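You operate a simulated robot arm through the tools that you are given. There is no shell and no other tool. Be economical: measure what you need, move in short steps, check, and stop when the job is done.

The job below is to be done with a simulated two-armed robot. You get a single attempt, and the scene is never put back.

Task
Take the lid off the travel jar and lay it down on the side table. Then take the tin on the side table and put it away on the lower hat shelf. Then open the fridge door, fetch the milk jug from the fridge shelf and set it on the top of the tea table, then shut the door. Then put the strainer on the top of the tea table away in the basin bowl. Then take the blue mug from the upper open shelf of the tea table and leave it on the door side of the bed. Then open the second wide drawer from the top, take the lavender bag with the latest date from the inside from the top of the second wide drawer and put it on the drip tray and shut the drawer again. The order counts. Set down upright: tin, milk jug, mug.

It is judged by the outcome, as a careful person would: the job done as asked, and still so three seconds after it is handed in. It fails if anything else is knocked over, pushed out of place, dropped, spilled or broken. A push-on lid holds only when it is set on centred and level and pressed home; a screw cap is set on level and turned clockwise until tight.

Robot
Two 7-joint arms with two-finger parallel grippers on one trunk, on a base that drives. Base frame: it is fixed to the floor where the robot stands at the start and does not move with it; the origin is under the middle of the robot, x ahead of it, y to its left, z up. Readings come in m, degrees, newtons and seconds.
The left shoulder is at the start at [0.05, 0.187, 1.085], the right one opposite. With the tool pointing down near the work surface each hand reaches from about 0.1 to 0.48 m from the robot's upright axis, wherever it stands, measured 20 degrees to its own side. Places, roughly: basin bowl (21x13 cm) [0.42, 1.76, 0.7]; door side of the bed [-3, 2.2, 0.7]; drip tray (19x10x4 cm) [-3.1, 2.7, 0.7]; fridge door [0.1, 2.7, 0.6]; lavender bag [-4.5, -0.25, 0.5]; lower hat shelf (22x49 cm) [-0.9, 1.36, 1.3]; milk jug (11x7x9 cm) [0.2, 2.8, 0.5]; mug [0, 3.25, 0.5]; second wide drawer [-4.6, -0.3, 0.7]; strainer (7x7x4 cm) [0.1, 2.9, 0.9]; tin [0.5, 0.25, 0.75]; top of the tea table [0.2, 3.2, 0.9]; travel jar (6x6x9 cm) [0.5, 0.2, 0.8]. Payload 3.43 kg a hand.
The tool frame of a hand sits at the grasp point between the pads (the TCP): z along the fingers, y along the line on which they close. The tips reach 0.03 m beyond it. Largest opening 0.094 m; finger width 0.028, thickness 0.01; the body of the gripper, 0.05 by 0.096 m, starts 0.055 m behind the TCP.
Orientation is told as [roll, pitch, yaw] about the base's x, y, z axes, in that order, counted from this pose: with the fingers straight down and closing along the base's y, the tool's x points along the base's -x, its y along +y and its z along -z.

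Tools
- The arms move only by the tool apply_moves. It takes "left_deltas", "right_deltas" or both (then of equal length, played together; a hand with none holds still); each is a list of rows, each an object (a shift or turn left out is 0, a gripper value left out holds the last) with "dr": the turn, a rotation vector about the tool's x, y, z in units of 6 degrees (1.0 is 6 degrees), a list of three; "translation": the shift along the tool's x, y, z in units of 50 mm (1.0 is 50 mm), a list of three; "gripper": the gripper command, from -1 (shut) to 1 (fully open), values between in proportion. In form: [{"dr": [rx, ry, rz], "translation": [tx, ty, tz], "gripper": gripper}, ...]. A call has 1 to 8 rows; each row shifts and turns the commanded pose from where the row before left it, along the tool's axes as they then stand. A call with a number of a shift or a turn outside -1 to 1 is refused whole. A row lasts 0.2 s, in which the tool goes at most 0.05 m and 8.6 degrees; a call with a longer step from one row to the next is refused whole, and so is a gripper value outside its range. Where a pose cannot be reached the arm comes as near as it can. A force on the tool above 40 N (or 10 N above the force at the start of the call, whichever is more), or a blocked arm, ends the call early, and 0.2 s more pass. Each finger travels about 0.153 m/s and halts on what it meets, pressing with about 23 N; the grip force reading is that of the motor and also rises with nothing between the fingers. The clock runs only during rows and for 0.2 s after the last one: add rows that do not move to give the fingers time. It gives the time, the measured TCP pose, the force on the tool (base axes), the opening and the grip force at its end, in the units of the frame above (readings bear some noise), with the torque about the TCP (base axes, N m) and any sound that the robot's microphone picked up.
- Cameras (640 x 400 px; columns grow to the right, rows downward): "scene" is now at [0.1376, 0.0412, 1.2478]; the picture's right is [0.46, -0.89, 0.00], its down [-0.50, -0.26, -0.82] and it looks along [0.73, 0.38, -0.57] (base axes); focal length 255 px, centre (320, 200). "left" rides on the left gripper at [0.076, -0.014, -0.102] in its tool frame; the picture's right is [0.18, 0.98, 0.00], its down [-0.75, 0.14, -0.64] and it looks along [-0.63, 0.12, 0.77] (tool axes); focal length 243 px, centre (320, 200). "right" rides on the right gripper at [0.076, 0.014, -0.103] in its tool frame; the picture's right is [-0.18, 0.98, 0.00], its down [-0.75, -0.14, -0.64] and it looks along [-0.63, -0.12, 0.77] (tool axes); focal length 243 px, centre (320, 200). There is no depth. A picture from a camera that has moved, and an enlarged one, comes with that camera's place and axes in the base frame and with its lens.
- grab_frame(camera): a new picture of that camera. It takes no simulated time.
- slide_trunk(by): slides the trunk up (or, below 0, down) by that many m; the arms and the scene camera ride with it, the base frame stays. It gives what a move gives, with no picture.
- drive_base(legs): drives the robot by 1 to 6 legs, each [ahead, left, turn to the left] in m, m and degrees, along the robot's own axes; the way and the turn of a leg run together, so that a leg with both is an arc; at most 1.5 m and 180 degrees a leg. The arms and the cameras ride along, it lands a little off, and it stops where it bumps. It gives what a move gives.
- head_to(pan, tilt): turns the head with the scene camera to pan (to the left, within 80 degrees either way) and tilt (down, from -29 to 69), counted from straight ahead of the robot. It gives what a move gives.
- inspect(camera, box): a new picture of the part [left, top, right, bottom] of that camera's present view, enlarged. It takes no simulated time.
- job_done(): hands the job in; it is judged then, once.

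Go step by step. Nothing tells you exact positions but the pictures and the camera data: compare them with the known pose of the tool, close in by small moves and look again before you grip or let go. The budget is 217 turns and 228 pictures, counting those below and the enlarged ones. Unless the task says otherwise, let go and move clear before handing in.

The tools are called after "Emit:" as a command line: name --argument value ..., lists and objects as JSON in quotes. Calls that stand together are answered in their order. apply_moves: Moves the arms, as the interface text tells. Its arguments: {"type":"object","properties":{"left_deltas":{"type":"array"},"right_deltas":{"type":"array"}},"required":[]} The other tools are called the same way: slide_trunk (by) slides the trunk up or down; drive_base (legs) drives the base; head_to (pan, tilt) turns the head that bears the scene camera; grab_frame (camera) takes a picture; inspect (camera, box) takes an enlarged picture of a part of a camera's view; job_done () hands the job in.

At the start:

```text
time_s: 0.0
left_tcp_pos: [0.4166, 0.3718, 1.0363]
left_ee_rot: [0.0, 0.0, 0.0]
left_ft_force: [-0.2, 0.7, 0.0]
left_moment: [0.03, 0.01, 0.01]
left_width: 0.094
left_grip_force: 0.0
right_tcp_pos: [0.3419, 0.0071, 1.1083]
right_ee_rot: [0.0, 0.1, 0.1]
right_ft_force: [-1.0, -0.1, -0.4]
right_moment: [0.02, 0.01, 0.02]
right_width: 0.0939
right_grip_force: 0.1
trunk travel left (down, up): [-0.3, 0.132]
robot x, y, heading: [-0.0004, 0.0025, 0.0]
head pan, tilt: [27.1, 34.5]
```

scene: 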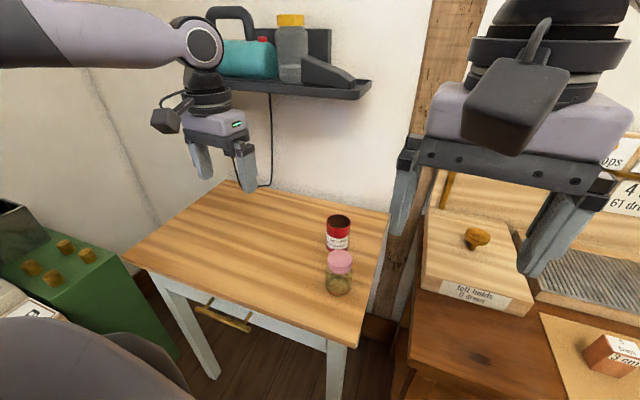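
right: 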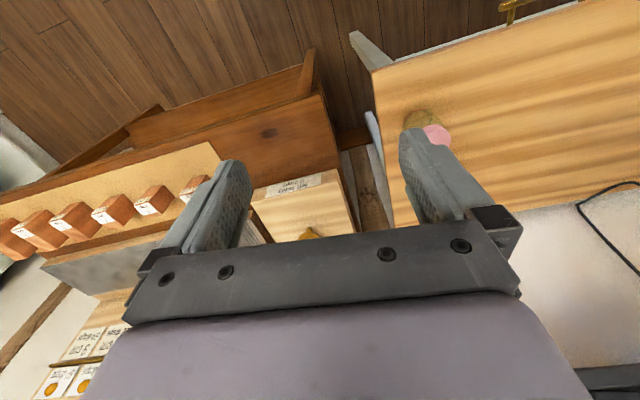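
left: 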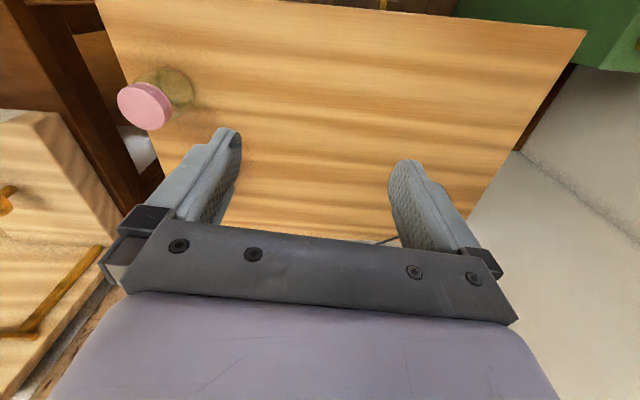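

I see the pink-lidded jar and the red tin behind it on the side table. I'll zoom in to learn the lid type and the surroundings first.

Emit:
inspect --camera "scene" --box '[280, 190, 400, 310]'

Emit:
inspect --camera "left" --box '[80, 40, 240, 160]'

```text
3.33 times, centred on (340, 250) of scene
camera zoom: at [0.1376, 0.0412, 1.2478], right [0.46, -0.89, 0.0], down [-0.5, -0.26, -0.82], along [0.73, 0.38, -0.57], focal length 849 px, centre (253, 33)
```

zoom: 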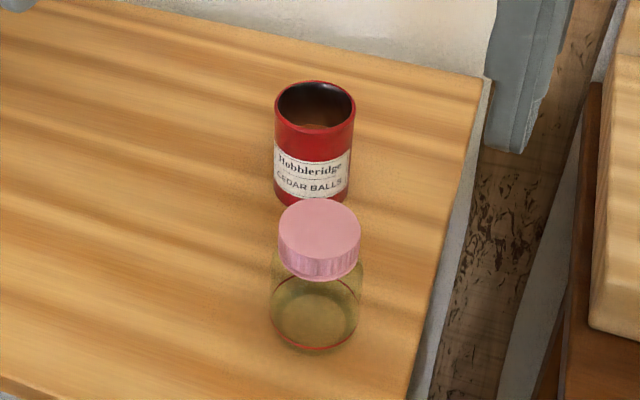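

```text
3.33 times, centred on (160, 100) of left
camera zoom: at [0.34, 0.3564, 1.1364], right [-0.18, 0.98, 0.0], down [0.75, 0.14, 0.64], along [0.63, 0.12, -0.77], focal length 809 px, centre (853, 533)
```

zoom: 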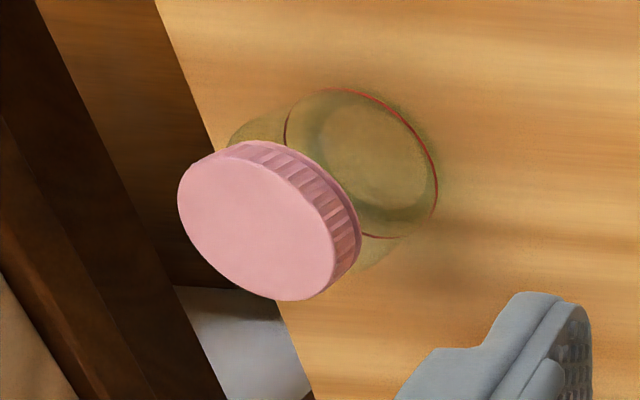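

The lid has ribs, so it looks like a screw cap. Its top is near (0.474, 0.171, 0.849), and the tin is near (0.593, 0.226). I'll move the base so that both hands can reach the jar.

Emit:
drive_base --legs '[[0.05, 0.13, 0]]'

Emit:
head_to --pan 0 --tilt 45

Emit:
grab_frame --camera "scene"

```text
time_s: 1.8
left_tcp_pos: [0.4659, 0.5038, 1.0356]
left_ee_rot: [0.0, 0.0, 0.0]
left_ft_force: [-0.1, 0.1, -1.2]
left_moment: [0.04, 0.03, 0.0]
left_width: 0.0938
left_grip_force: 0.1
right_tcp_pos: [0.3897, 0.1369, 1.1078]
right_ee_rot: [0.1, 0.0, 0.1]
right_ft_force: [0.1, 0.2, -0.3]
right_moment: [0.02, 0.0, -0.01]
right_width: 0.0941
right_grip_force: 0.1
trunk travel left (down, up): [-0.3, 0.132]
robot x, y, heading: [0.0514, 0.1293, -0.1]
head pan, tilt: [27.1, 34.5]
```

```text
time_s: 2.7
left_tcp_pos: [0.4653, 0.504, 1.0362]
left_ee_rot: [0.1, 0.0, 0.0]
left_ft_force: [1.0, -0.4, -0.4]
left_moment: [0.01, -0.02, 0.02]
left_width: 0.0938
left_grip_force: 0.0
right_tcp_pos: [0.3908, 0.1386, 1.1079]
right_ee_rot: [0.0, -0.1, 0.1]
right_ft_force: [0.2, -0.3, -0.6]
right_moment: [0.02, -0.03, 0.01]
right_width: 0.0939
right_grip_force: 0.0
trunk travel left (down, up): [-0.3, 0.132]
robot x, y, heading: [0.0502, 0.1316, 0.0]
head pan, tilt: [0.0, 45.0]
```

```text
222 pictures are left
camera scene: at [0.1893, 0.1333, 1.2323], right [0.0, -1.0, 0.0], down [-0.71, 0.0, -0.71], along [0.71, 0.0, -0.71], focal length 255 px, centre (320, 200)
```

scene: 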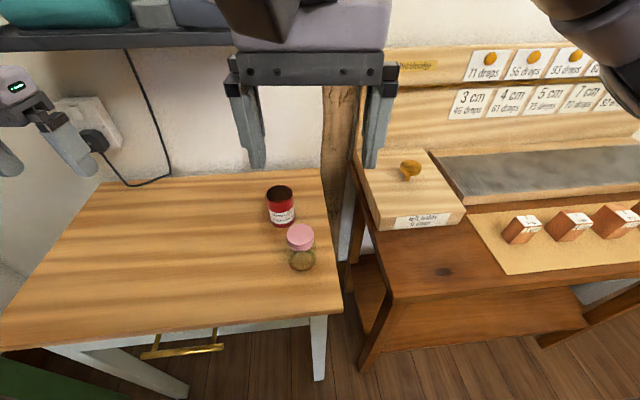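

The bench on the right is crowded, so I'll grip the jar body with the right hand from the front at a slope. The left hand will take the lid from above. First I'll tilt the right hand.

Emit:
apply_moves --right_deltas '[{"dr": [0, -1, 0]}, {"dr": [0, -1, 0]}, {"dr": [0, -1, 0]}, {"dr": [0, -1, 0]}, {"dr": [0, -1, 0]}, {"dr": [0, -1, 0]}, {"dr": [0, -1, 0]}, {"dr": [0, -1, 0]}]' --left_deltas '[{"translation": [0, -0.8, 0]}, {"translation": [0, -0.8, 0]}, {"translation": [0, -0.8, 0]}, {}, {"dr": [0, 0, 1]}, {"dr": [0, 0, 1]}, {"dr": [0, 0, 1]}, {"dr": [0, 0, 1]}]'

```text
time_s: 4.5
left_tcp_pos: [0.4653, 0.3856, 1.0355]
left_ee_rot: [-0.1, -0.1, -24.0]
left_ft_force: [-0.6, 0.6, -0.7]
left_moment: [-0.01, 0.0, 0.01]
left_width: 0.0939
left_grip_force: 0.0
right_tcp_pos: [0.3895, 0.1396, 1.1082]
right_ee_rot: [-0.1, -48.0, -0.1]
right_ft_force: [-0.1, 0.5, 0.7]
right_moment: [0.02, 0.0, -0.02]
right_width: 0.0938
right_grip_force: 0.2
trunk travel left (down, up): [-0.3, 0.132]
robot x, y, heading: [0.0509, 0.1347, 0.1]
head pan, tilt: [0.0, 45.0]
```

Right hand is tilted 48°. Now I'll lower it to a pre-grasp point in front of the jar.

Emit:
apply_moves --right_deltas '[{"translation": [0.62, 0.105, 0.558]}, {"translation": [0.62, 0.105, 0.558]}, {"translation": [0.62, 0.105, 0.558]}, {"translation": [0.62, 0.105, 0.558]}, {"translation": [0.62, 0.105, 0.558]}, {"translation": [0.62, 0.105, 0.558]}, {}]'

Emit:
grab_frame --camera "right"

Emit:
grab_frame --camera "scene"

```text
time_s: 6.1
left_tcp_pos: [0.4663, 0.384, 1.0347]
left_ee_rot: [-0.1, 0.1, -24.0]
left_ft_force: [0.1, 0.3, 0.1]
left_moment: [0.0, 0.04, 0.03]
left_width: 0.0938
left_grip_force: 0.1
right_tcp_pos: [0.3915, 0.1689, 0.8574]
right_ee_rot: [0.0, -48.0, 0.0]
right_ft_force: [-0.1, -0.2, 0.7]
right_moment: [-0.01, 0.0, -0.01]
right_width: 0.0938
right_grip_force: 0.1
trunk travel left (down, up): [-0.3, 0.132]
robot x, y, heading: [0.0485, 0.1312, 0.2]
head pan, tilt: [0.0, 45.0]
```

```text
221 pictures are left
camera right: at [0.2634, 0.1837, 0.8701], right [0.12, 0.98, 0.14], down [0.03, -0.14, 0.99], along [0.99, -0.12, -0.04], focal length 243 px, centre (320, 200)
```

right: 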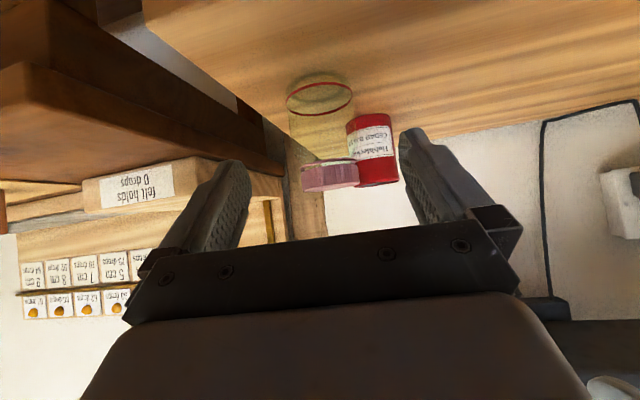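

```text
220 pictures are left
camera scene: at [0.1893, 0.1332, 1.2323], right [0.0, -1.0, 0.0], down [-0.71, 0.0, -0.71], along [0.71, 0.0, -0.71], focal length 255 px, centre (320, 200)
```

scene: 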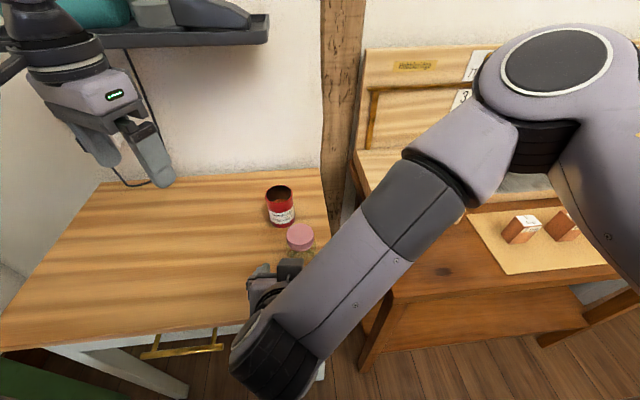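

The jar sits between the right fingers, in line with them. I'll advance along the fingers and look.

Emit:
apply_moves --right_deltas '[{"translation": [-0.02, 0.01, 0.6]}, {"translation": [-0.02, 0.01, 0.6]}, {"translation": [-0.02, 0.01, 0.58]}, {}]'

Emit:
grab_frame --camera "right"

Emit:
grab_frame --camera "left"

```text
time_s: 7.1
left_tcp_pos: [0.4669, 0.3844, 1.0349]
left_ee_rot: [-0.1, 0.0, -23.9]
left_ft_force: [0.2, 0.1, -0.5]
left_moment: [-0.02, 0.03, 0.0]
left_width: 0.094
left_grip_force: 0.1
right_tcp_pos: [0.4599, 0.172, 0.8006]
right_ee_rot: [0.0, -48.0, 0.0]
right_ft_force: [-0.5, -0.2, -0.1]
right_moment: [0.03, -0.01, -0.04]
right_width: 0.0938
right_grip_force: 0.0
trunk travel left (down, up): [-0.3, 0.132]
robot x, y, heading: [0.0485, 0.1325, -0.1]
head pan, tilt: [0.0, 45.0]
```

```text
219 pictures are left
camera right: at [0.332, 0.1854, 0.8126], right [0.12, 0.98, 0.14], down [0.03, -0.14, 0.99], along [0.99, -0.12, -0.04], focal length 243 px, centre (320, 200)
```

right: 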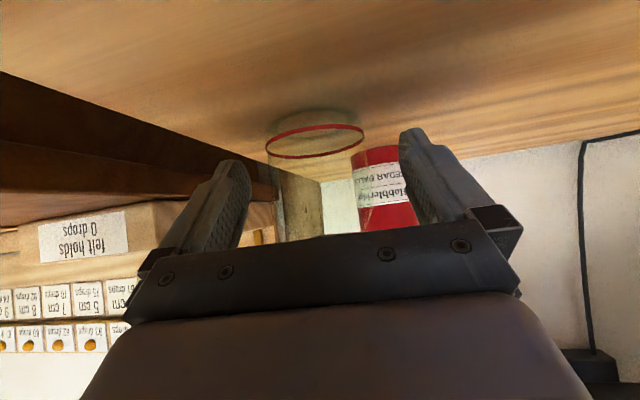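

```text
218 pictures are left
camera left: at [0.3895, 0.4009, 1.1362], right [0.23, 0.97, 0.0], down [0.75, -0.18, 0.64], along [0.62, -0.15, -0.77], focal length 243 px, centre (320, 200)
```

left: 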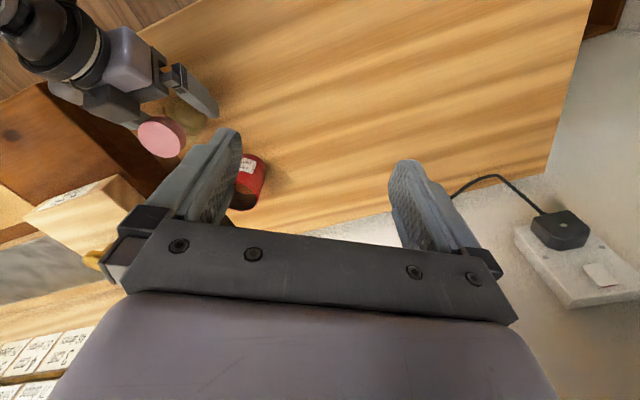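

Right fingers straddle the jar. I'll close the right gripper, then bring the left hand above the lid.

Emit:
apply_moves --right_deltas '[{"gripper": -0.2}, {"gripper": -0.6}, {"gripper": -1}, {"gripper": -1}]'

Emit:
apply_moves --left_deltas '[{"translation": [-0.372, -0.768, 0]}, {"translation": [-0.372, -0.768, 0]}, {"translation": [-0.372, -0.768, 0]}, {"translation": [-0.372, -0.768, 0]}, {"translation": [-0.372, -0.768, 0]}, {"translation": [0, 0, 0.8]}, {}]'

Emit:
grab_frame --camera "left"

Emit:
grab_frame --camera "scene"

```text
time_s: 8.1
left_tcp_pos: [0.4658, 0.3835, 1.0348]
left_ee_rot: [0.0, -0.1, -24.1]
left_ft_force: [0.8, 0.3, -0.1]
left_moment: [0.02, -0.04, -0.03]
left_width: 0.0941
left_grip_force: 0.0
right_tcp_pos: [0.46, 0.1722, 0.8012]
right_ee_rot: [0.0, -48.0, 0.0]
right_ft_force: [0.3, 0.1, 0.1]
right_moment: [-0.01, 0.02, 0.01]
right_width: 0.0592
right_grip_force: 23.1
trunk travel left (down, up): [-0.3, 0.132]
robot x, y, heading: [0.0481, 0.1326, 0.2]
head pan, tilt: [0.0, 45.0]
```

```text
time_s: 9.7
left_tcp_pos: [0.4663, 0.275, 0.9964]
left_ee_rot: [0.0, 0.0, -24.0]
left_ft_force: [0.5, 0.7, 0.2]
left_moment: [0.0, -0.02, 0.01]
left_width: 0.094
left_grip_force: 0.1
left hand out of reach, approached as far as the arm can: row 3, 4, 5
right_tcp_pos: [0.4584, 0.1715, 0.8009]
right_ee_rot: [0.0, -47.9, 0.0]
right_ft_force: [-0.5, -0.1, 0.6]
right_moment: [0.02, 0.03, -0.01]
right_width: 0.059
right_grip_force: 22.5
trunk travel left (down, up): [-0.3, 0.132]
robot x, y, heading: [0.0539, 0.1312, -0.2]
head pan, tilt: [0.0, 45.0]
```

```text
217 pictures are left
camera left: at [0.39, 0.2916, 1.0968], right [0.23, 0.97, 0.0], down [0.75, -0.18, 0.64], along [0.62, -0.15, -0.77], focal length 243 px, centre (320, 200)
```

left: 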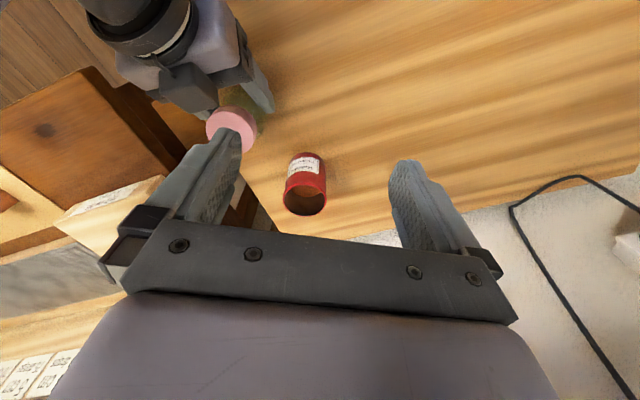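

```text
216 pictures are left
camera scene: at [0.1894, 0.1332, 1.2323], right [0.0, -1.0, 0.0], down [-0.71, 0.0, -0.71], along [0.71, 0.0, -0.71], focal length 255 px, centre (320, 200)
```

scene: 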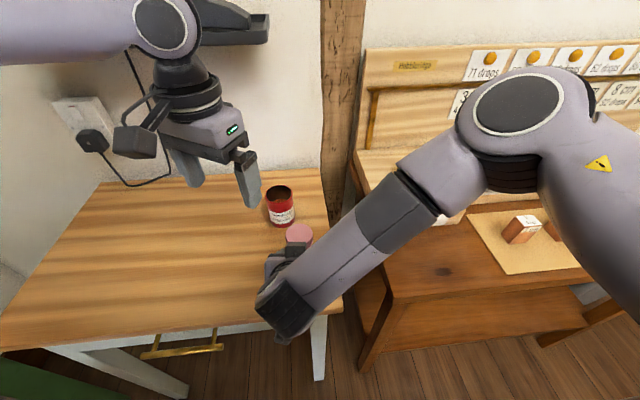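

The left arm hit a reach limit at that height. I'll lower it, then go sideways in small steps.

Emit:
apply_moves --left_deltas '[{"translation": [0, 0, 0.7]}, {"translation": [0, 0, 0.7]}, {"translation": [-0.372, -0.768, 0]}, {"translation": [-0.372, -0.768, 0]}, {}]'

```text
time_s: 10.9
left_tcp_pos: [0.4441, 0.2664, 0.9392]
left_ee_rot: [0.0, -0.1, -24.0]
left_ft_force: [0.4, 0.9, 0.4]
left_moment: [0.02, -0.02, -0.01]
left_width: 0.0938
left_grip_force: 0.1
left hand out of reach, approached as far as the arm can: row 2, 3, 4
right_tcp_pos: [0.4586, 0.1722, 0.8008]
right_ee_rot: [0.1, -48.0, 0.0]
right_ft_force: [0.3, 0.8, 0.0]
right_moment: [0.01, 0.06, 0.04]
right_width: 0.0591
right_grip_force: 23.4
trunk travel left (down, up): [-0.3, 0.132]
robot x, y, heading: [0.0495, 0.1322, -0.0]
head pan, tilt: [0.0, 45.0]
```

Emit:
apply_moves --left_deltas '[{"dr": [0, 0, -1]}, {"dr": [0, 0, -1]}, {"dr": [0, 0, -1]}, {"dr": [0, 0, -1]}, {"translation": [-0.4, -0.8, 0]}, {"translation": [-0.2, -0.8, 0]}, {}]'

```text
time_s: 12.5
left_tcp_pos: [0.4432, 0.2663, 0.9465]
left_ee_rot: [-0.1, 0.0, 0.1]
left_ft_force: [-0.5, -0.6, -0.4]
left_moment: [-0.04, -0.03, -0.01]
left_width: 0.0942
left_grip_force: 0.0
left hand out of reach, approached as far as the arm can: row 5, 6
right_tcp_pos: [0.4596, 0.1711, 0.8006]
right_ee_rot: [0.0, -48.0, 0.0]
right_ft_force: [-0.6, -0.7, -0.1]
right_moment: [0.04, 0.01, 0.02]
right_width: 0.0592
right_grip_force: 22.4
trunk travel left (down, up): [-0.3, 0.132]
robot x, y, heading: [0.0494, 0.1309, -0.1]
head pan, tilt: [0.0, 45.0]
```

Crossing inward is the limit, so I'll release the jar, back off, and shift the robot right by 0.1 m. The jar will then lie on the left arm's good side.

Emit:
apply_moves --right_deltas '[{"gripper": 1}, {"gripper": 1}, {"gripper": 1}, {"translation": [0, 0, -0.6]}, {"translation": [0, 0, -0.6]}, {"translation": [0, 0, -0.6]}, {}]' --left_deltas '[{"translation": [0, 0.5, -0.5]}, {"translation": [0, 0.5, -0.5]}, {}, {}, {}, {}, {}]'

Emit:
drive_base --legs '[[0.02, -0.11, 0]]'

Emit:
grab_frame --camera "scene"

```text
time_s: 14.1
left_tcp_pos: [0.4453, 0.3148, 0.9974]
left_ee_rot: [0.0, -0.1, -0.1]
left_ft_force: [-0.3, -0.3, -1.0]
left_moment: [-0.01, 0.02, 0.01]
left_width: 0.0941
left_grip_force: 0.1
right_tcp_pos: [0.3923, 0.1721, 0.8596]
right_ee_rot: [0.0, -47.9, 0.0]
right_ft_force: [-0.2, 0.3, 0.3]
right_moment: [0.01, -0.01, 0.03]
right_width: 0.0938
right_grip_force: 0.1
trunk travel left (down, up): [-0.3, 0.132]
robot x, y, heading: [0.0499, 0.1348, 0.0]
head pan, tilt: [0.0, 45.0]
```

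```text
time_s: 15.8
left_tcp_pos: [0.4658, 0.2054, 0.997]
left_ee_rot: [0.0, -0.1, 0.1]
left_ft_force: [0.4, 0.6, -0.1]
left_moment: [0.01, 0.0, -0.01]
left_width: 0.094
left_grip_force: 0.0
right_tcp_pos: [0.4129, 0.0626, 0.8601]
right_ee_rot: [-0.1, -48.0, 0.1]
right_ft_force: [-0.7, 0.6, -0.2]
right_moment: [-0.02, -0.02, 0.01]
right_width: 0.094
right_grip_force: 0.1
trunk travel left (down, up): [-0.3, 0.132]
robot x, y, heading: [0.0719, 0.0277, -0.1]
head pan, tilt: [0.0, 45.0]
```

```text
215 pictures are left
camera scene: at [0.2095, 0.0236, 1.2323], right [0.0, -1.0, 0.0], down [-0.71, 0.0, -0.71], along [0.71, 0.0, -0.71], focal length 255 px, centre (320, 200)
```

scene: 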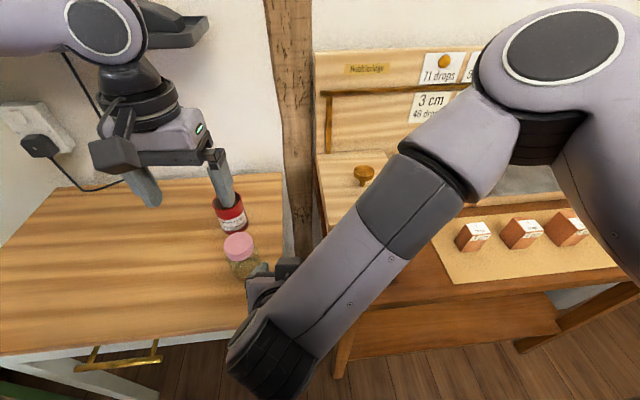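

Emit:
apply_moves --right_deltas '[{"translation": [0, 0, -0.8]}, {"translation": [0, 0.72, 0]}, {"translation": [0, 0.72, 0]}, {"translation": [0, 0.72, 0]}, {}, {}, {}]' --left_deltas '[{"dr": [0, 0, 1]}, {"dr": [0, 0, 1]}, {"dr": [0, 0, 1]}, {"dr": [0, 0, 1]}, {"translation": [-0.44, -0.56, 0.4]}, {"translation": [0, 0, 0.9]}, {}]'

Emit:
grab_frame --camera "right"

Emit:
grab_frame --camera "left"

```text
time_s: 17.6
left_tcp_pos: [0.4721, 0.1727, 0.9315]
left_ee_rot: [0.0, 0.0, -24.0]
left_ft_force: [-0.6, 0.8, -0.8]
left_moment: [-0.02, -0.01, -0.03]
left_width: 0.0941
left_grip_force: 0.0
right_tcp_pos: [0.4137, 0.146, 0.8847]
right_ee_rot: [-1.2, -49.0, -2.6]
right_ft_force: [1.2, 0.1, -0.1]
right_moment: [0.04, -0.03, 0.03]
right_width: 0.0938
right_grip_force: 0.1
trunk travel left (down, up): [-0.3, 0.132]
robot x, y, heading: [0.0717, 0.0246, 0.1]
head pan, tilt: [0.0, 45.0]
stopped in row 7 (right hand): the arm was blocked; the commanded pose is now the measured one
```

```text
214 pictures are left
camera right: at [0.2873, 0.1683, 0.8928], right [0.18, 0.98, 0.12], down [0.0, -0.13, 0.99], along [0.98, -0.18, -0.03], focal length 243 px, centre (320, 200)
```

right: 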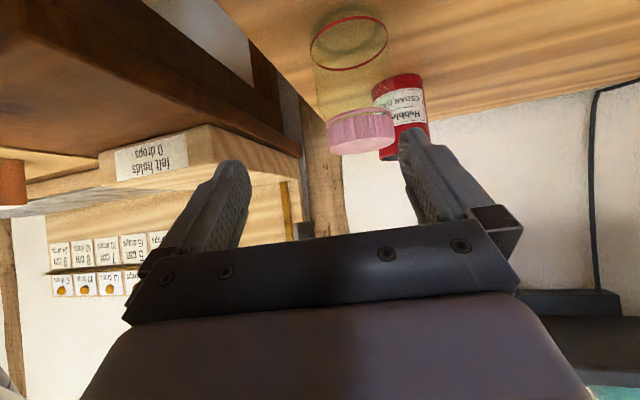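

```text
213 pictures are left
camera left: at [0.3971, 0.1888, 1.033], right [0.23, 0.97, 0.0], down [0.75, -0.18, 0.64], along [0.62, -0.15, -0.77], focal length 243 px, centre (320, 200)
```

left: 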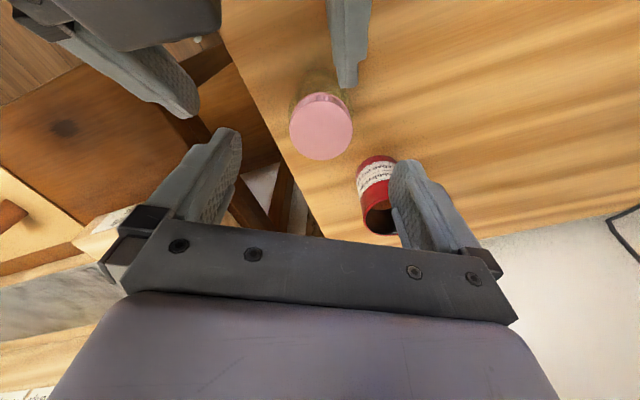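

The right hand was blocked, probably by the left wrist's camera. I'll lift the left hand away, place the right first, then look.

Emit:
apply_moves --left_deltas '[{"translation": [0, 0, -0.9]}, {"translation": [0.4, 0.8, -0.2]}, {"translation": [0.4, 0.8, 0]}, {}]'

Emit:
apply_moves --right_deltas '[{"dr": [0, 0.2, 0.4], "translation": [0.2, 0.5, -0.3]}, {"translation": [0.2, 0, -0.3]}, {}]'

Emit:
grab_frame --camera "scene"

```text
time_s: 18.6
left_tcp_pos: [0.4679, 0.2631, 0.987]
left_ee_rot: [0.1, 0.0, -24.0]
left_ft_force: [-0.1, 0.3, 0.0]
left_moment: [0.0, -0.02, -0.01]
left_width: 0.0941
left_grip_force: 0.0
right_tcp_pos: [0.4127, 0.1466, 0.884]
right_ee_rot: [-1.1, -49.0, -2.6]
right_ft_force: [-0.4, -0.7, 0.5]
right_moment: [0.02, -0.01, 0.0]
right_width: 0.0941
right_grip_force: 0.1
trunk travel left (down, up): [-0.3, 0.132]
robot x, y, heading: [0.0676, 0.0195, -0.0]
head pan, tilt: [0.0, 45.0]
```

```text
time_s: 19.6
left_tcp_pos: [0.47, 0.2636, 0.9871]
left_ee_rot: [0.0, 0.0, -23.9]
left_ft_force: [0.7, -0.7, -0.2]
left_moment: [-0.03, 0.04, -0.01]
left_width: 0.0941
left_grip_force: 0.0
right_tcp_pos: [0.4084, 0.1363, 0.8767]
right_ee_rot: [-0.3, -47.5, -8.2]
right_ft_force: [0.5, -0.6, -0.4]
right_moment: [0.0, 0.01, -0.02]
right_width: 0.094
right_grip_force: 0.1
right hand out of reach, approached as far as the arm can: row 1, 2
trunk travel left (down, up): [-0.3, 0.132]
robot x, y, heading: [0.0661, 0.0236, 0.4]
head pan, tilt: [0.0, 45.0]
stopped in row 3 (right hand): the arm was blocked; the commanded pose is now the measured one
```

```text
212 pictures are left
camera scene: at [0.2096, 0.0238, 1.2323], right [0.0, -1.0, 0.0], down [-0.71, 0.0, -0.71], along [0.71, 0.0, -0.71], focal length 255 px, centre (320, 200)
```

scene: 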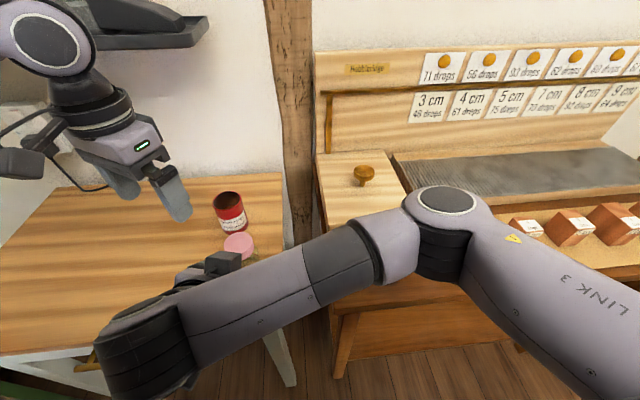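

The right wrist runs into the robot's own body there. I'll bring the right hand in diagonally instead, with fingers pointing forward-left.

Emit:
apply_moves --right_deltas '[{"translation": [0, -0.8, 0]}, {"translation": [0, -0.8, 0]}, {"dr": [-0.74, 0, -0.67]}, {"dr": [-0.74, 0, -0.67]}, {"dr": [-0.74, 0, -0.67]}, {"dr": [-0.74, 0, -0.67]}, {"dr": [-0.74, 0, -0.67]}, {"dr": [-0.74, 0, -0.67]}]'

Emit:
apply_moves --right_deltas '[{"dr": [-0.74, 0, -0.67]}, {"dr": [-0.74, 0, -0.67]}, {}]'

Emit:
grab_frame --camera "right"

Emit:
grab_frame --camera "scene"

```text
time_s: 21.4
left_tcp_pos: [0.4701, 0.2628, 0.9872]
left_ee_rot: [-0.1, 0.0, -24.0]
left_ft_force: [-0.7, 0.6, 0.3]
left_moment: [0.0, 0.03, -0.01]
left_width: 0.0939
left_grip_force: 0.1
right_tcp_pos: [0.396, 0.0585, 0.8759]
right_ee_rot: [0.2, -47.5, 27.8]
right_ft_force: [0.4, -0.4, -0.5]
right_moment: [0.03, 0.02, -0.02]
right_width: 0.0939
right_grip_force: 0.0
trunk travel left (down, up): [-0.3, 0.132]
robot x, y, heading: [0.0714, 0.0207, 0.0]
head pan, tilt: [0.0, 45.0]
```

```text
time_s: 22.1
left_tcp_pos: [0.4693, 0.2618, 0.9843]
left_ee_rot: [0.0, -0.1, -24.0]
left_ft_force: [-0.6, -0.3, 0.3]
left_moment: [0.0, -0.02, 0.0]
left_width: 0.0943
left_grip_force: 0.0
right_tcp_pos: [0.3947, 0.0587, 0.8764]
right_ee_rot: [0.3, -47.6, 39.8]
right_ft_force: [0.5, -0.3, -0.1]
right_moment: [0.0, 0.0, 0.01]
right_width: 0.0941
right_grip_force: 0.1
trunk travel left (down, up): [-0.3, 0.132]
robot x, y, heading: [0.0673, 0.0168, -0.0]
head pan, tilt: [0.0, 45.0]
```

```text
211 pictures are left
camera right: at [0.2885, -0.0123, 0.8896], right [-0.54, 0.83, 0.14], down [0.12, -0.09, 0.99], along [0.84, 0.55, -0.05], focal length 243 px, centre (320, 200)
```

right: 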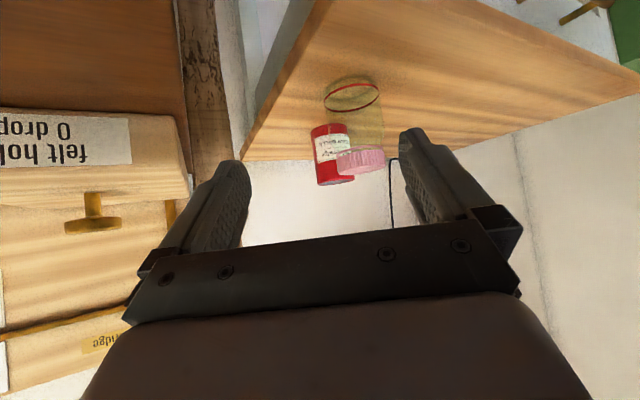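

```text
210 pictures are left
camera scene: at [0.2095, 0.0239, 1.2323], right [0.0, -1.0, 0.0], down [-0.71, 0.0, -0.71], along [0.71, 0.0, -0.71], focal length 255 px, centre (320, 200)
```

scene: 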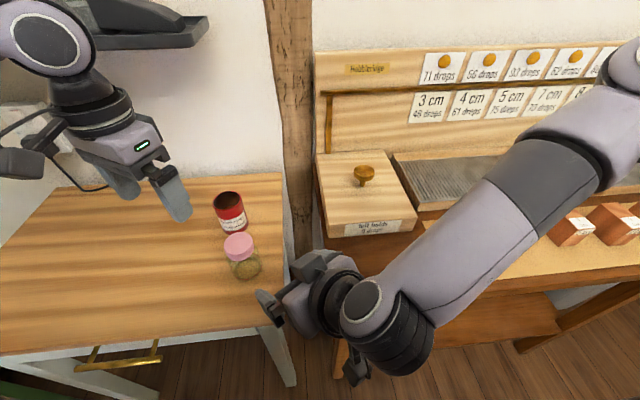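

Jar axis ≈ (0.476, 0.171). Align laterally, then advance along the fingers.

Emit:
apply_moves --right_deltas '[{"translation": [-0.49, 0.68, 0]}, {"translation": [0, 0, 0.7]}, {}]'

Emit:
grab_frame --camera "right"

```text
time_s: 22.9
left_tcp_pos: [0.4699, 0.2627, 0.9861]
left_ee_rot: [-0.1, 0.0, -24.1]
left_ft_force: [-0.4, 0.6, -0.4]
left_moment: [0.02, 0.01, 0.02]
left_width: 0.094
left_grip_force: 0.1
right_tcp_pos: [0.4077, 0.1114, 0.8704]
right_ee_rot: [0.3, -47.7, 39.9]
right_ft_force: [-0.6, -0.9, 0.3]
right_moment: [0.0, 0.01, -0.01]
right_width: 0.094
right_grip_force: 0.0
trunk travel left (down, up): [-0.3, 0.132]
robot x, y, heading: [0.0691, 0.0251, -0.0]
head pan, tilt: [0.0, 45.0]
```

```text
209 pictures are left
camera right: at [0.3004, 0.0414, 0.8837], right [-0.53, 0.83, 0.14], down [0.12, -0.09, 0.99], along [0.84, 0.55, -0.05], focal length 243 px, centre (320, 200)
```

right: 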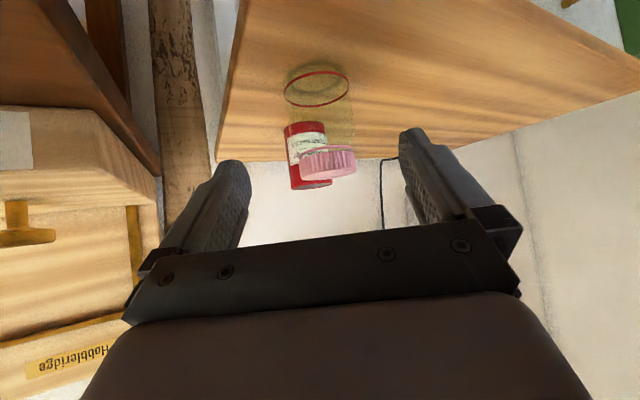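

Emit:
apply_moves --right_deltas '[{"translation": [0, 0.02, 0.52]}, {"translation": [0, 0.02, 0.52]}, {"translation": [0, 0, 0.52]}, {"translation": [0, 0, 0.5]}, {}]'

Emit:
grab_frame --camera "right"

Emit:
grab_frame --camera "left"

```text
time_s: 24.1
left_tcp_pos: [0.4695, 0.2624, 0.9857]
left_ee_rot: [0.0, 0.0, -24.0]
left_ft_force: [0.5, 0.9, 0.1]
left_moment: [0.02, 0.0, 0.02]
left_width: 0.0941
left_grip_force: 0.0
right_tcp_pos: [0.4638, 0.1631, 0.8017]
right_ee_rot: [0.2, -47.6, 39.7]
right_ft_force: [-0.4, 0.1, 0.3]
right_moment: [-0.03, 0.03, 0.02]
right_width: 0.0939
right_grip_force: 0.0
trunk travel left (down, up): [-0.3, 0.132]
robot x, y, heading: [0.0685, 0.0254, -0.0]
head pan, tilt: [0.0, 45.0]
```

```text
208 pictures are left
camera right: at [0.3561, 0.0924, 0.8138], right [-0.53, 0.83, 0.14], down [0.12, -0.09, 0.99], along [0.84, 0.55, -0.05], focal length 243 px, centre (320, 200)
```

right: 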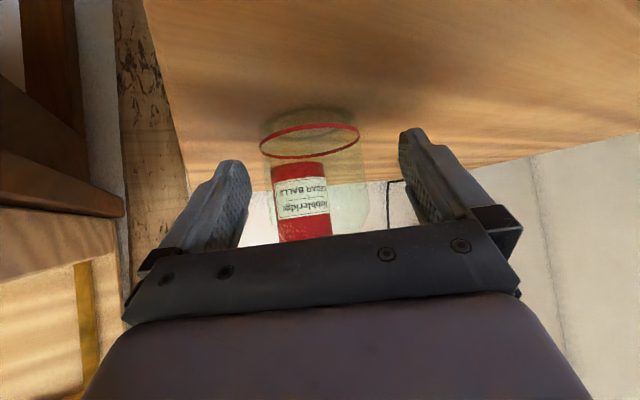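

```text
207 pictures are left
camera left: at [0.3929, 0.2794, 1.0871], right [0.23, 0.97, 0.0], down [0.75, -0.18, 0.64], along [0.62, -0.15, -0.77], focal length 243 px, centre (320, 200)
```

left: 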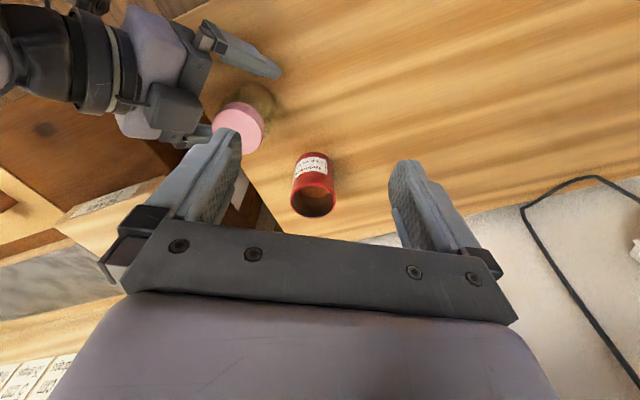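

Emit:
apply_moves --right_deltas '[{"gripper": -0.2}, {"gripper": -0.6}, {"gripper": -1}, {"gripper": -1}, {}, {}]' --left_deltas '[{"dr": [0, 0, -1]}, {"dr": [0, 0, -1]}, {"dr": [0, 0, -1]}, {"dr": [0, 0, -1]}, {"dr": [0, 0, -1]}, {"dr": [0, 0, -0.67]}]'

Emit:
inspect --camera "scene" --box '[180, 180, 300, 300]'

Emit:
grab_frame --camera "left"

```text
time_s: 25.6
left_tcp_pos: [0.469, 0.262, 0.9862]
left_ee_rot: [0.0, 0.0, 10.1]
left_ft_force: [-0.1, 0.4, -0.9]
left_moment: [-0.01, 0.03, 0.01]
left_width: 0.0942
left_grip_force: 0.0
right_tcp_pos: [0.4631, 0.1626, 0.8004]
right_ee_rot: [0.4, -47.6, 39.6]
right_ft_force: [-0.3, -0.6, -0.3]
right_moment: [-0.01, -0.01, 0.03]
right_width: 0.0593
right_grip_force: 22.7
trunk travel left (down, up): [-0.3, 0.132]
robot x, y, heading: [0.0696, 0.0238, -0.2]
head pan, tilt: [0.0, 45.0]
```

```text
3.33 times, centred on (240, 240) of scene
camera zoom: at [0.2095, 0.0239, 1.2323], right [0.0, -1.0, 0.0], down [-0.71, 0.0, -0.71], along [0.71, 0.0, -0.71], focal length 849 px, centre (587, 67)
```

zoom: 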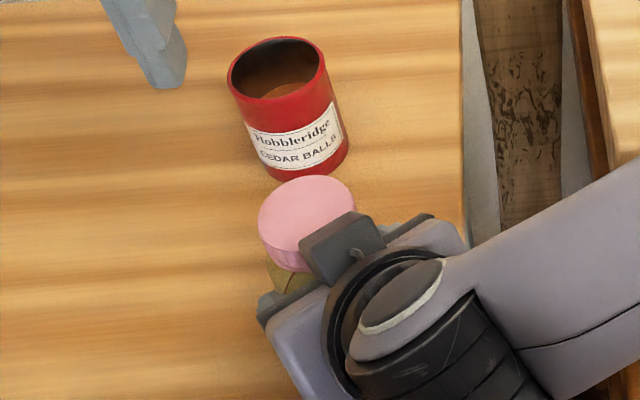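

```text
205 pictures are left
camera left: at [0.3954, 0.2334, 1.0868], right [-0.35, 0.94, 0.0], down [0.72, 0.27, 0.64], along [0.6, 0.23, -0.77], focal length 243 px, centre (320, 200)
```

left: 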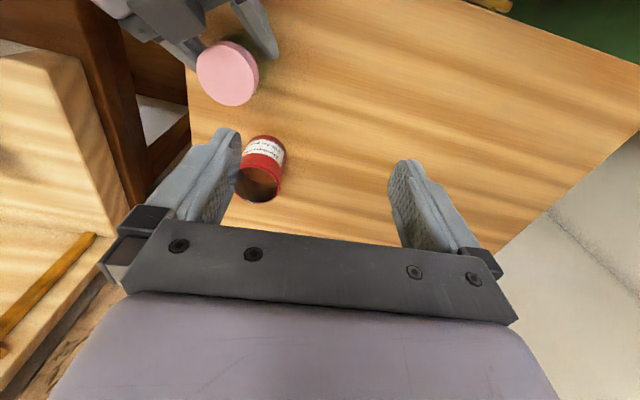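

Right hand holds the jar (0.059 m wide). Now I'll bring the left hand over the lid with the fingers partly closed.

Emit:
apply_moves --left_deltas '[{"dr": [0, 0, -1], "gripper": 0.4}, {"dr": [0, 0, -1]}, {"dr": [0, 0, -0.5]}, {"translation": [0.33, -0.83, 0]}, {"translation": [0.33, -0.83, 0]}, {"translation": [0, 0, 0.6]}, {"translation": [0, 0, 0.6]}, {}]'

Emit:
grab_frame --camera "left"

Emit:
grab_frame --camera "scene"

```text
time_s: 27.4
left_tcp_pos: [0.4758, 0.175, 0.9253]
left_ee_rot: [0.1, 0.0, 25.0]
left_ft_force: [-0.4, -0.1, -0.5]
left_moment: [-0.03, 0.0, -0.01]
left_width: 0.066
left_grip_force: 0.1
right_tcp_pos: [0.4624, 0.1631, 0.801]
right_ee_rot: [0.3, -47.6, 39.7]
right_ft_force: [0.1, -0.4, 0.0]
right_moment: [0.0, 0.02, 0.0]
right_width: 0.0593
right_grip_force: 23.1
trunk travel left (down, up): [-0.3, 0.132]
robot x, y, heading: [0.0688, 0.0238, 0.2]
head pan, tilt: [0.0, 45.0]
```

```text
204 pictures are left
camera left: at [0.4111, 0.1275, 1.0256], right [-0.58, 0.81, 0.0], down [0.62, 0.45, 0.64], along [0.52, 0.37, -0.77], focal length 243 px, centre (320, 200)
```

left: 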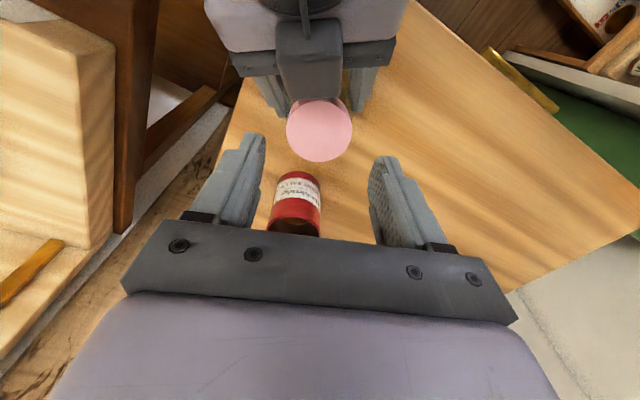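

```text
203 pictures are left
camera scene: at [0.2095, 0.0239, 1.2323], right [0.0, -1.0, 0.0], down [-0.71, 0.0, -0.71], along [0.71, 0.0, -0.71], focal length 255 px, centre (320, 200)
```

scene: 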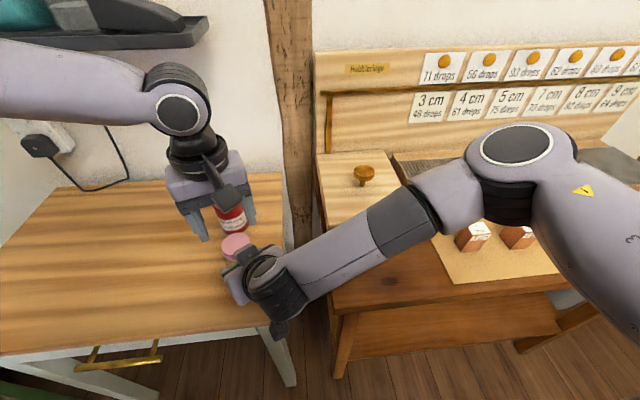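

Lid centre ≈ (0.474, 0.172). I'll lower onto the lid and close gently.

Emit:
apply_moves --left_deltas '[{"translation": [0.06, -0.04, 0.4]}, {"translation": [0, 0, 0.4]}, {"translation": [0, 0, 0.38]}, {}]'

Emit:
inspect --camera "scene" --box '[180, 190, 300, 310]'

Emit:
grab_frame --camera "left"

```text
time_s: 28.4
left_tcp_pos: [0.4691, 0.1807, 0.872]
left_ee_rot: [-0.3, 0.1, 25.0]
left_ft_force: [0.8, -3.7, 3.2]
left_moment: [-0.17, -0.12, -0.04]
left_width: 0.0684
left_grip_force: 2.0
left hand out of reach, approached as far as the arm can: row 2, 3
right_tcp_pos: [0.4633, 0.163, 0.8005]
right_ee_rot: [0.4, -47.6, 39.8]
right_ft_force: [-2.3, 5.1, -1.2]
right_moment: [-0.13, -0.08, 0.1]
right_width: 0.0593
right_grip_force: 22.9
trunk travel left (down, up): [-0.3, 0.132]
robot x, y, heading: [0.0687, 0.0241, 0.2]
head pan, tilt: [0.0, 45.0]
```

```text
3.33 times, centred on (240, 250) of scene
camera zoom: at [0.2095, 0.0239, 1.2323], right [0.0, -1.0, 0.0], down [-0.71, 0.0, -0.71], along [0.71, 0.0, -0.71], focal length 849 px, centre (587, 33)
```

zoom: 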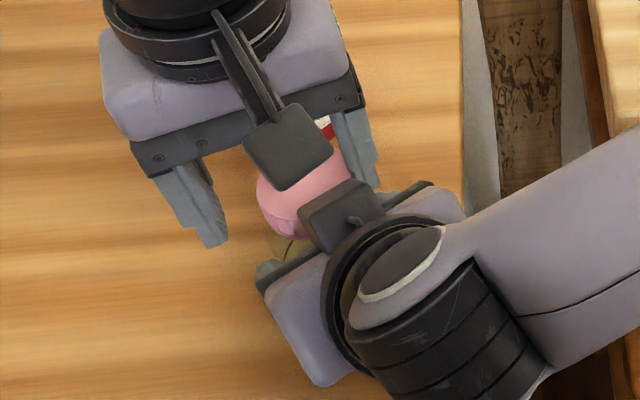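

```text
201 pictures are left
camera left: at [0.4038, 0.1354, 0.9723], right [-0.58, 0.81, -0.01], down [0.62, 0.45, 0.64], along [0.52, 0.37, -0.77], focal length 243 px, centre (320, 200)
```

left: 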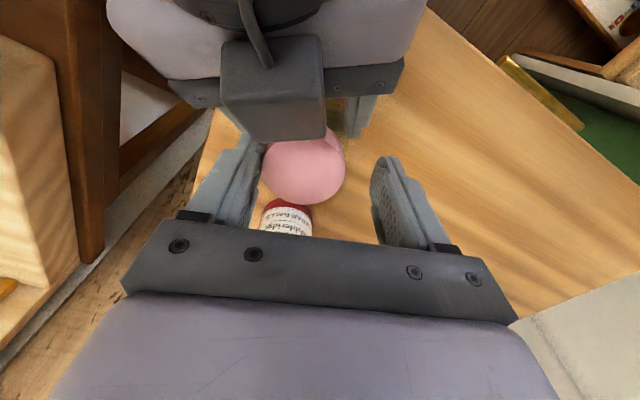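

The left arm is at its limit at this height. I'll raise the left hand, lift the jar about 0.1 m with the right hand, and draw it slightly closer, where both arms can work.

Emit:
apply_moves --left_deltas '[{"translation": [0, 0, -0.8]}, {"translation": [0, 0, -0.8]}, {"translation": [0, 0, -0.8]}, {"translation": [0, 0, -0.4]}, {}]'

Emit:
apply_moves --right_deltas '[{"translation": [-0.3, 0, -0.27]}, {"translation": [-0.4, 0, -0.36]}, {"translation": [-0.4, 0, -0.36]}, {"translation": [-0.4, 0, -0.36]}, {}, {}]'

Emit:
grab_frame --camera "left"

Emit:
grab_frame --camera "scene"

```text
time_s: 29.6
left_tcp_pos: [0.4685, 0.1836, 1.0136]
left_ee_rot: [-0.1, 0.0, 25.1]
left_ft_force: [-0.3, 0.7, -0.6]
left_moment: [0.02, 0.01, -0.03]
left_width: 0.0657
left_grip_force: 0.0
right_tcp_pos: [0.4632, 0.1633, 0.8014]
right_ee_rot: [0.3, -47.7, 39.6]
right_ft_force: [0.1, -0.1, 0.0]
right_moment: [-0.01, 0.01, 0.0]
right_width: 0.0587
right_grip_force: 22.8
trunk travel left (down, up): [-0.3, 0.132]
robot x, y, heading: [0.0692, 0.0224, 0.0]
head pan, tilt: [0.0, 45.0]
```

```text
time_s: 30.9
left_tcp_pos: [0.4667, 0.1831, 1.0137]
left_ee_rot: [0.0, 0.0, 25.0]
left_ft_force: [-0.8, -0.7, 0.0]
left_moment: [0.01, 0.03, 0.01]
left_width: 0.0656
left_grip_force: 0.1
right_tcp_pos: [0.465, 0.161, 0.9007]
right_ee_rot: [0.3, -47.6, 39.7]
right_ft_force: [0.4, 0.9, -1.8]
right_moment: [-0.01, 0.02, -0.02]
right_width: 0.0588
right_grip_force: 22.8
trunk travel left (down, up): [-0.3, 0.132]
robot x, y, heading: [0.0703, 0.0229, -0.1]
head pan, tilt: [0.0, 45.0]
```

```text
200 pictures are left
camera left: at [0.4037, 0.1361, 1.1146], right [-0.58, 0.81, 0.0], down [0.62, 0.45, 0.64], along [0.52, 0.37, -0.77], focal length 243 px, centre (320, 200)
```

left: 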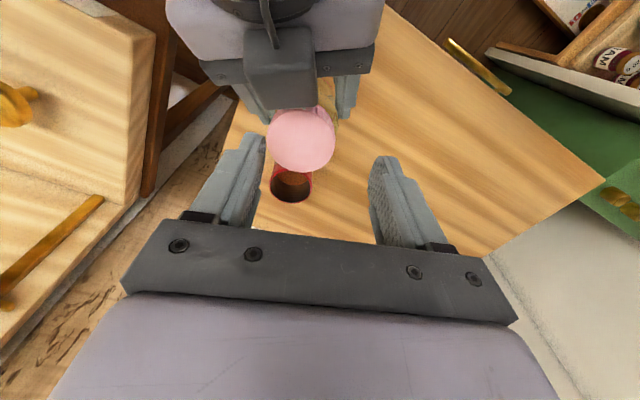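

```text
199 pictures are left
camera scene: at [0.2096, 0.0239, 1.2323], right [0.0, -1.0, 0.0], down [-0.71, 0.0, -0.71], along [0.71, 0.0, -0.71], focal length 255 px, centre (320, 200)
```

scene: 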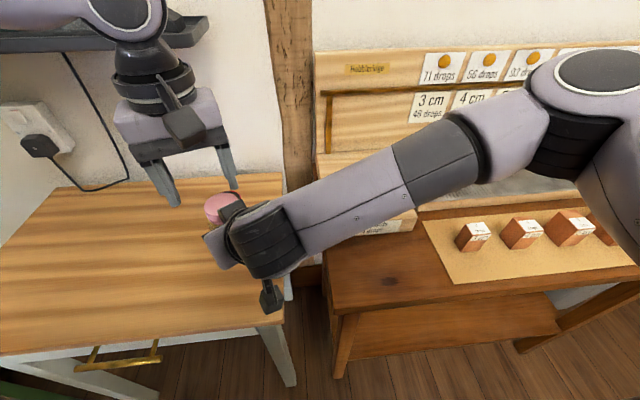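

Jar lifts fine. I'll draw it 3 cm closer and bring the left hand over the lid.

Emit:
apply_moves --right_deltas '[{"translation": [0.155, 0.193, -0.17]}, {"translation": [0.155, 0.193, -0.17]}, {}]' --left_deltas '[{"translation": [0.24, -0.02, 0]}, {"translation": [0.24, -0.02, 0]}, {}]'

Emit:
grab_frame --camera "left"

```text
time_s: 31.8
left_tcp_pos: [0.4478, 0.1693, 1.0121]
left_ee_rot: [0.0, 0.0, 25.1]
left_ft_force: [0.7, 0.4, 0.0]
left_moment: [0.0, 0.0, 0.0]
left_width: 0.0659
left_grip_force: 0.1
right_tcp_pos: [0.4356, 0.1622, 0.9021]
right_ee_rot: [0.3, -47.6, 39.5]
right_ft_force: [0.6, -0.3, -1.3]
right_moment: [0.0, 0.0, 0.01]
right_width: 0.0589
right_grip_force: 22.9
trunk travel left (down, up): [-0.3, 0.132]
robot x, y, heading: [0.0683, 0.0249, 0.1]
head pan, tilt: [0.0, 45.0]
```

```text
198 pictures are left
camera left: at [0.3829, 0.1238, 1.114], right [-0.58, 0.81, 0.0], down [0.62, 0.45, 0.64], along [0.52, 0.37, -0.77], focal length 243 px, centre (320, 200)
```

left: 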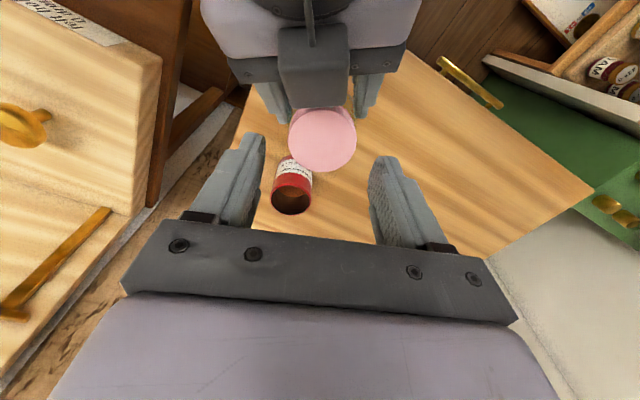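

Emit:
apply_moves --left_deltas '[{"translation": [0.02, 0.04, 0.45]}, {"translation": [0, 0, 0.45]}, {}]'

Emit:
grab_frame --camera "left"

Emit:
inspect --camera "scene" --box '[130, 130, 290, 290]'

```text
time_s: 32.5
left_tcp_pos: [0.4462, 0.1714, 0.9685]
left_ee_rot: [0.0, 0.0, 25.1]
left_ft_force: [0.2, -0.5, -0.5]
left_moment: [0.0, 0.02, -0.01]
left_width: 0.0655
left_grip_force: 0.0
right_tcp_pos: [0.4328, 0.1624, 0.9024]
right_ee_rot: [0.3, -47.6, 39.6]
right_ft_force: [0.5, 0.7, -1.3]
right_moment: [-0.02, 0.01, 0.0]
right_width: 0.0589
right_grip_force: 23.0
trunk travel left (down, up): [-0.3, 0.132]
robot x, y, heading: [0.0712, 0.0221, -0.1]
head pan, tilt: [0.0, 45.0]
```

```text
197 pictures are left
camera left: at [0.3809, 0.1247, 1.0695], right [-0.58, 0.81, 0.0], down [0.62, 0.45, 0.64], along [0.52, 0.37, -0.77], focal length 243 px, centre (320, 200)
```

left: 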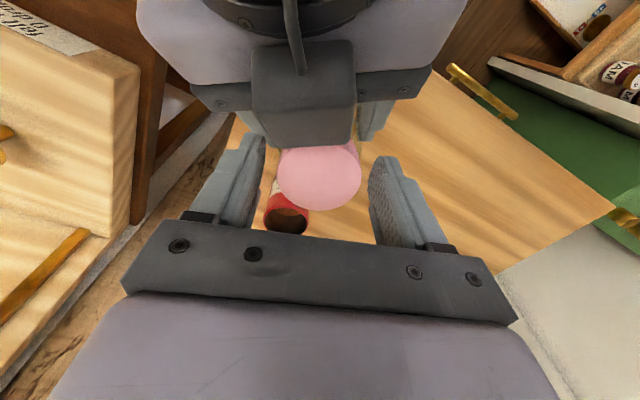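

```text
2.50 times, centred on (210, 210) of scene
camera zoom: at [0.2095, 0.0239, 1.2323], right [0.0, -1.0, 0.0], down [-0.71, 0.0, -0.71], along [0.71, 0.0, -0.71], focal length 637 px, centre (595, 175)
```

zoom: 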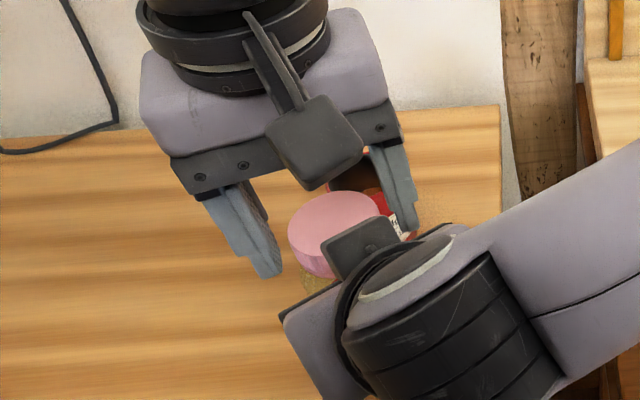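

Fingers straddle the lid. Close the left gripper, then turn counterclockwise.

Emit:
apply_moves --left_deltas '[{"gripper": 0.1}, {"gripper": -0.3}, {"gripper": -1}, {}, {}]'

```text
time_s: 33.8
left_tcp_pos: [0.4443, 0.171, 0.9686]
left_ee_rot: [0.1, 0.0, 25.0]
left_ft_force: [-0.2, 5.5, -0.7]
left_moment: [0.21, 0.05, 0.06]
left_width: 0.0491
left_grip_force: 23.2
right_tcp_pos: [0.4352, 0.1611, 0.9004]
right_ee_rot: [0.3, -47.6, 39.6]
right_ft_force: [0.2, -4.8, -1.2]
right_moment: [0.14, -0.01, -0.09]
right_width: 0.0591
right_grip_force: 22.9
trunk travel left (down, up): [-0.3, 0.132]
robot x, y, heading: [0.0696, 0.0259, 0.2]
head pan, tilt: [0.0, 45.0]
```

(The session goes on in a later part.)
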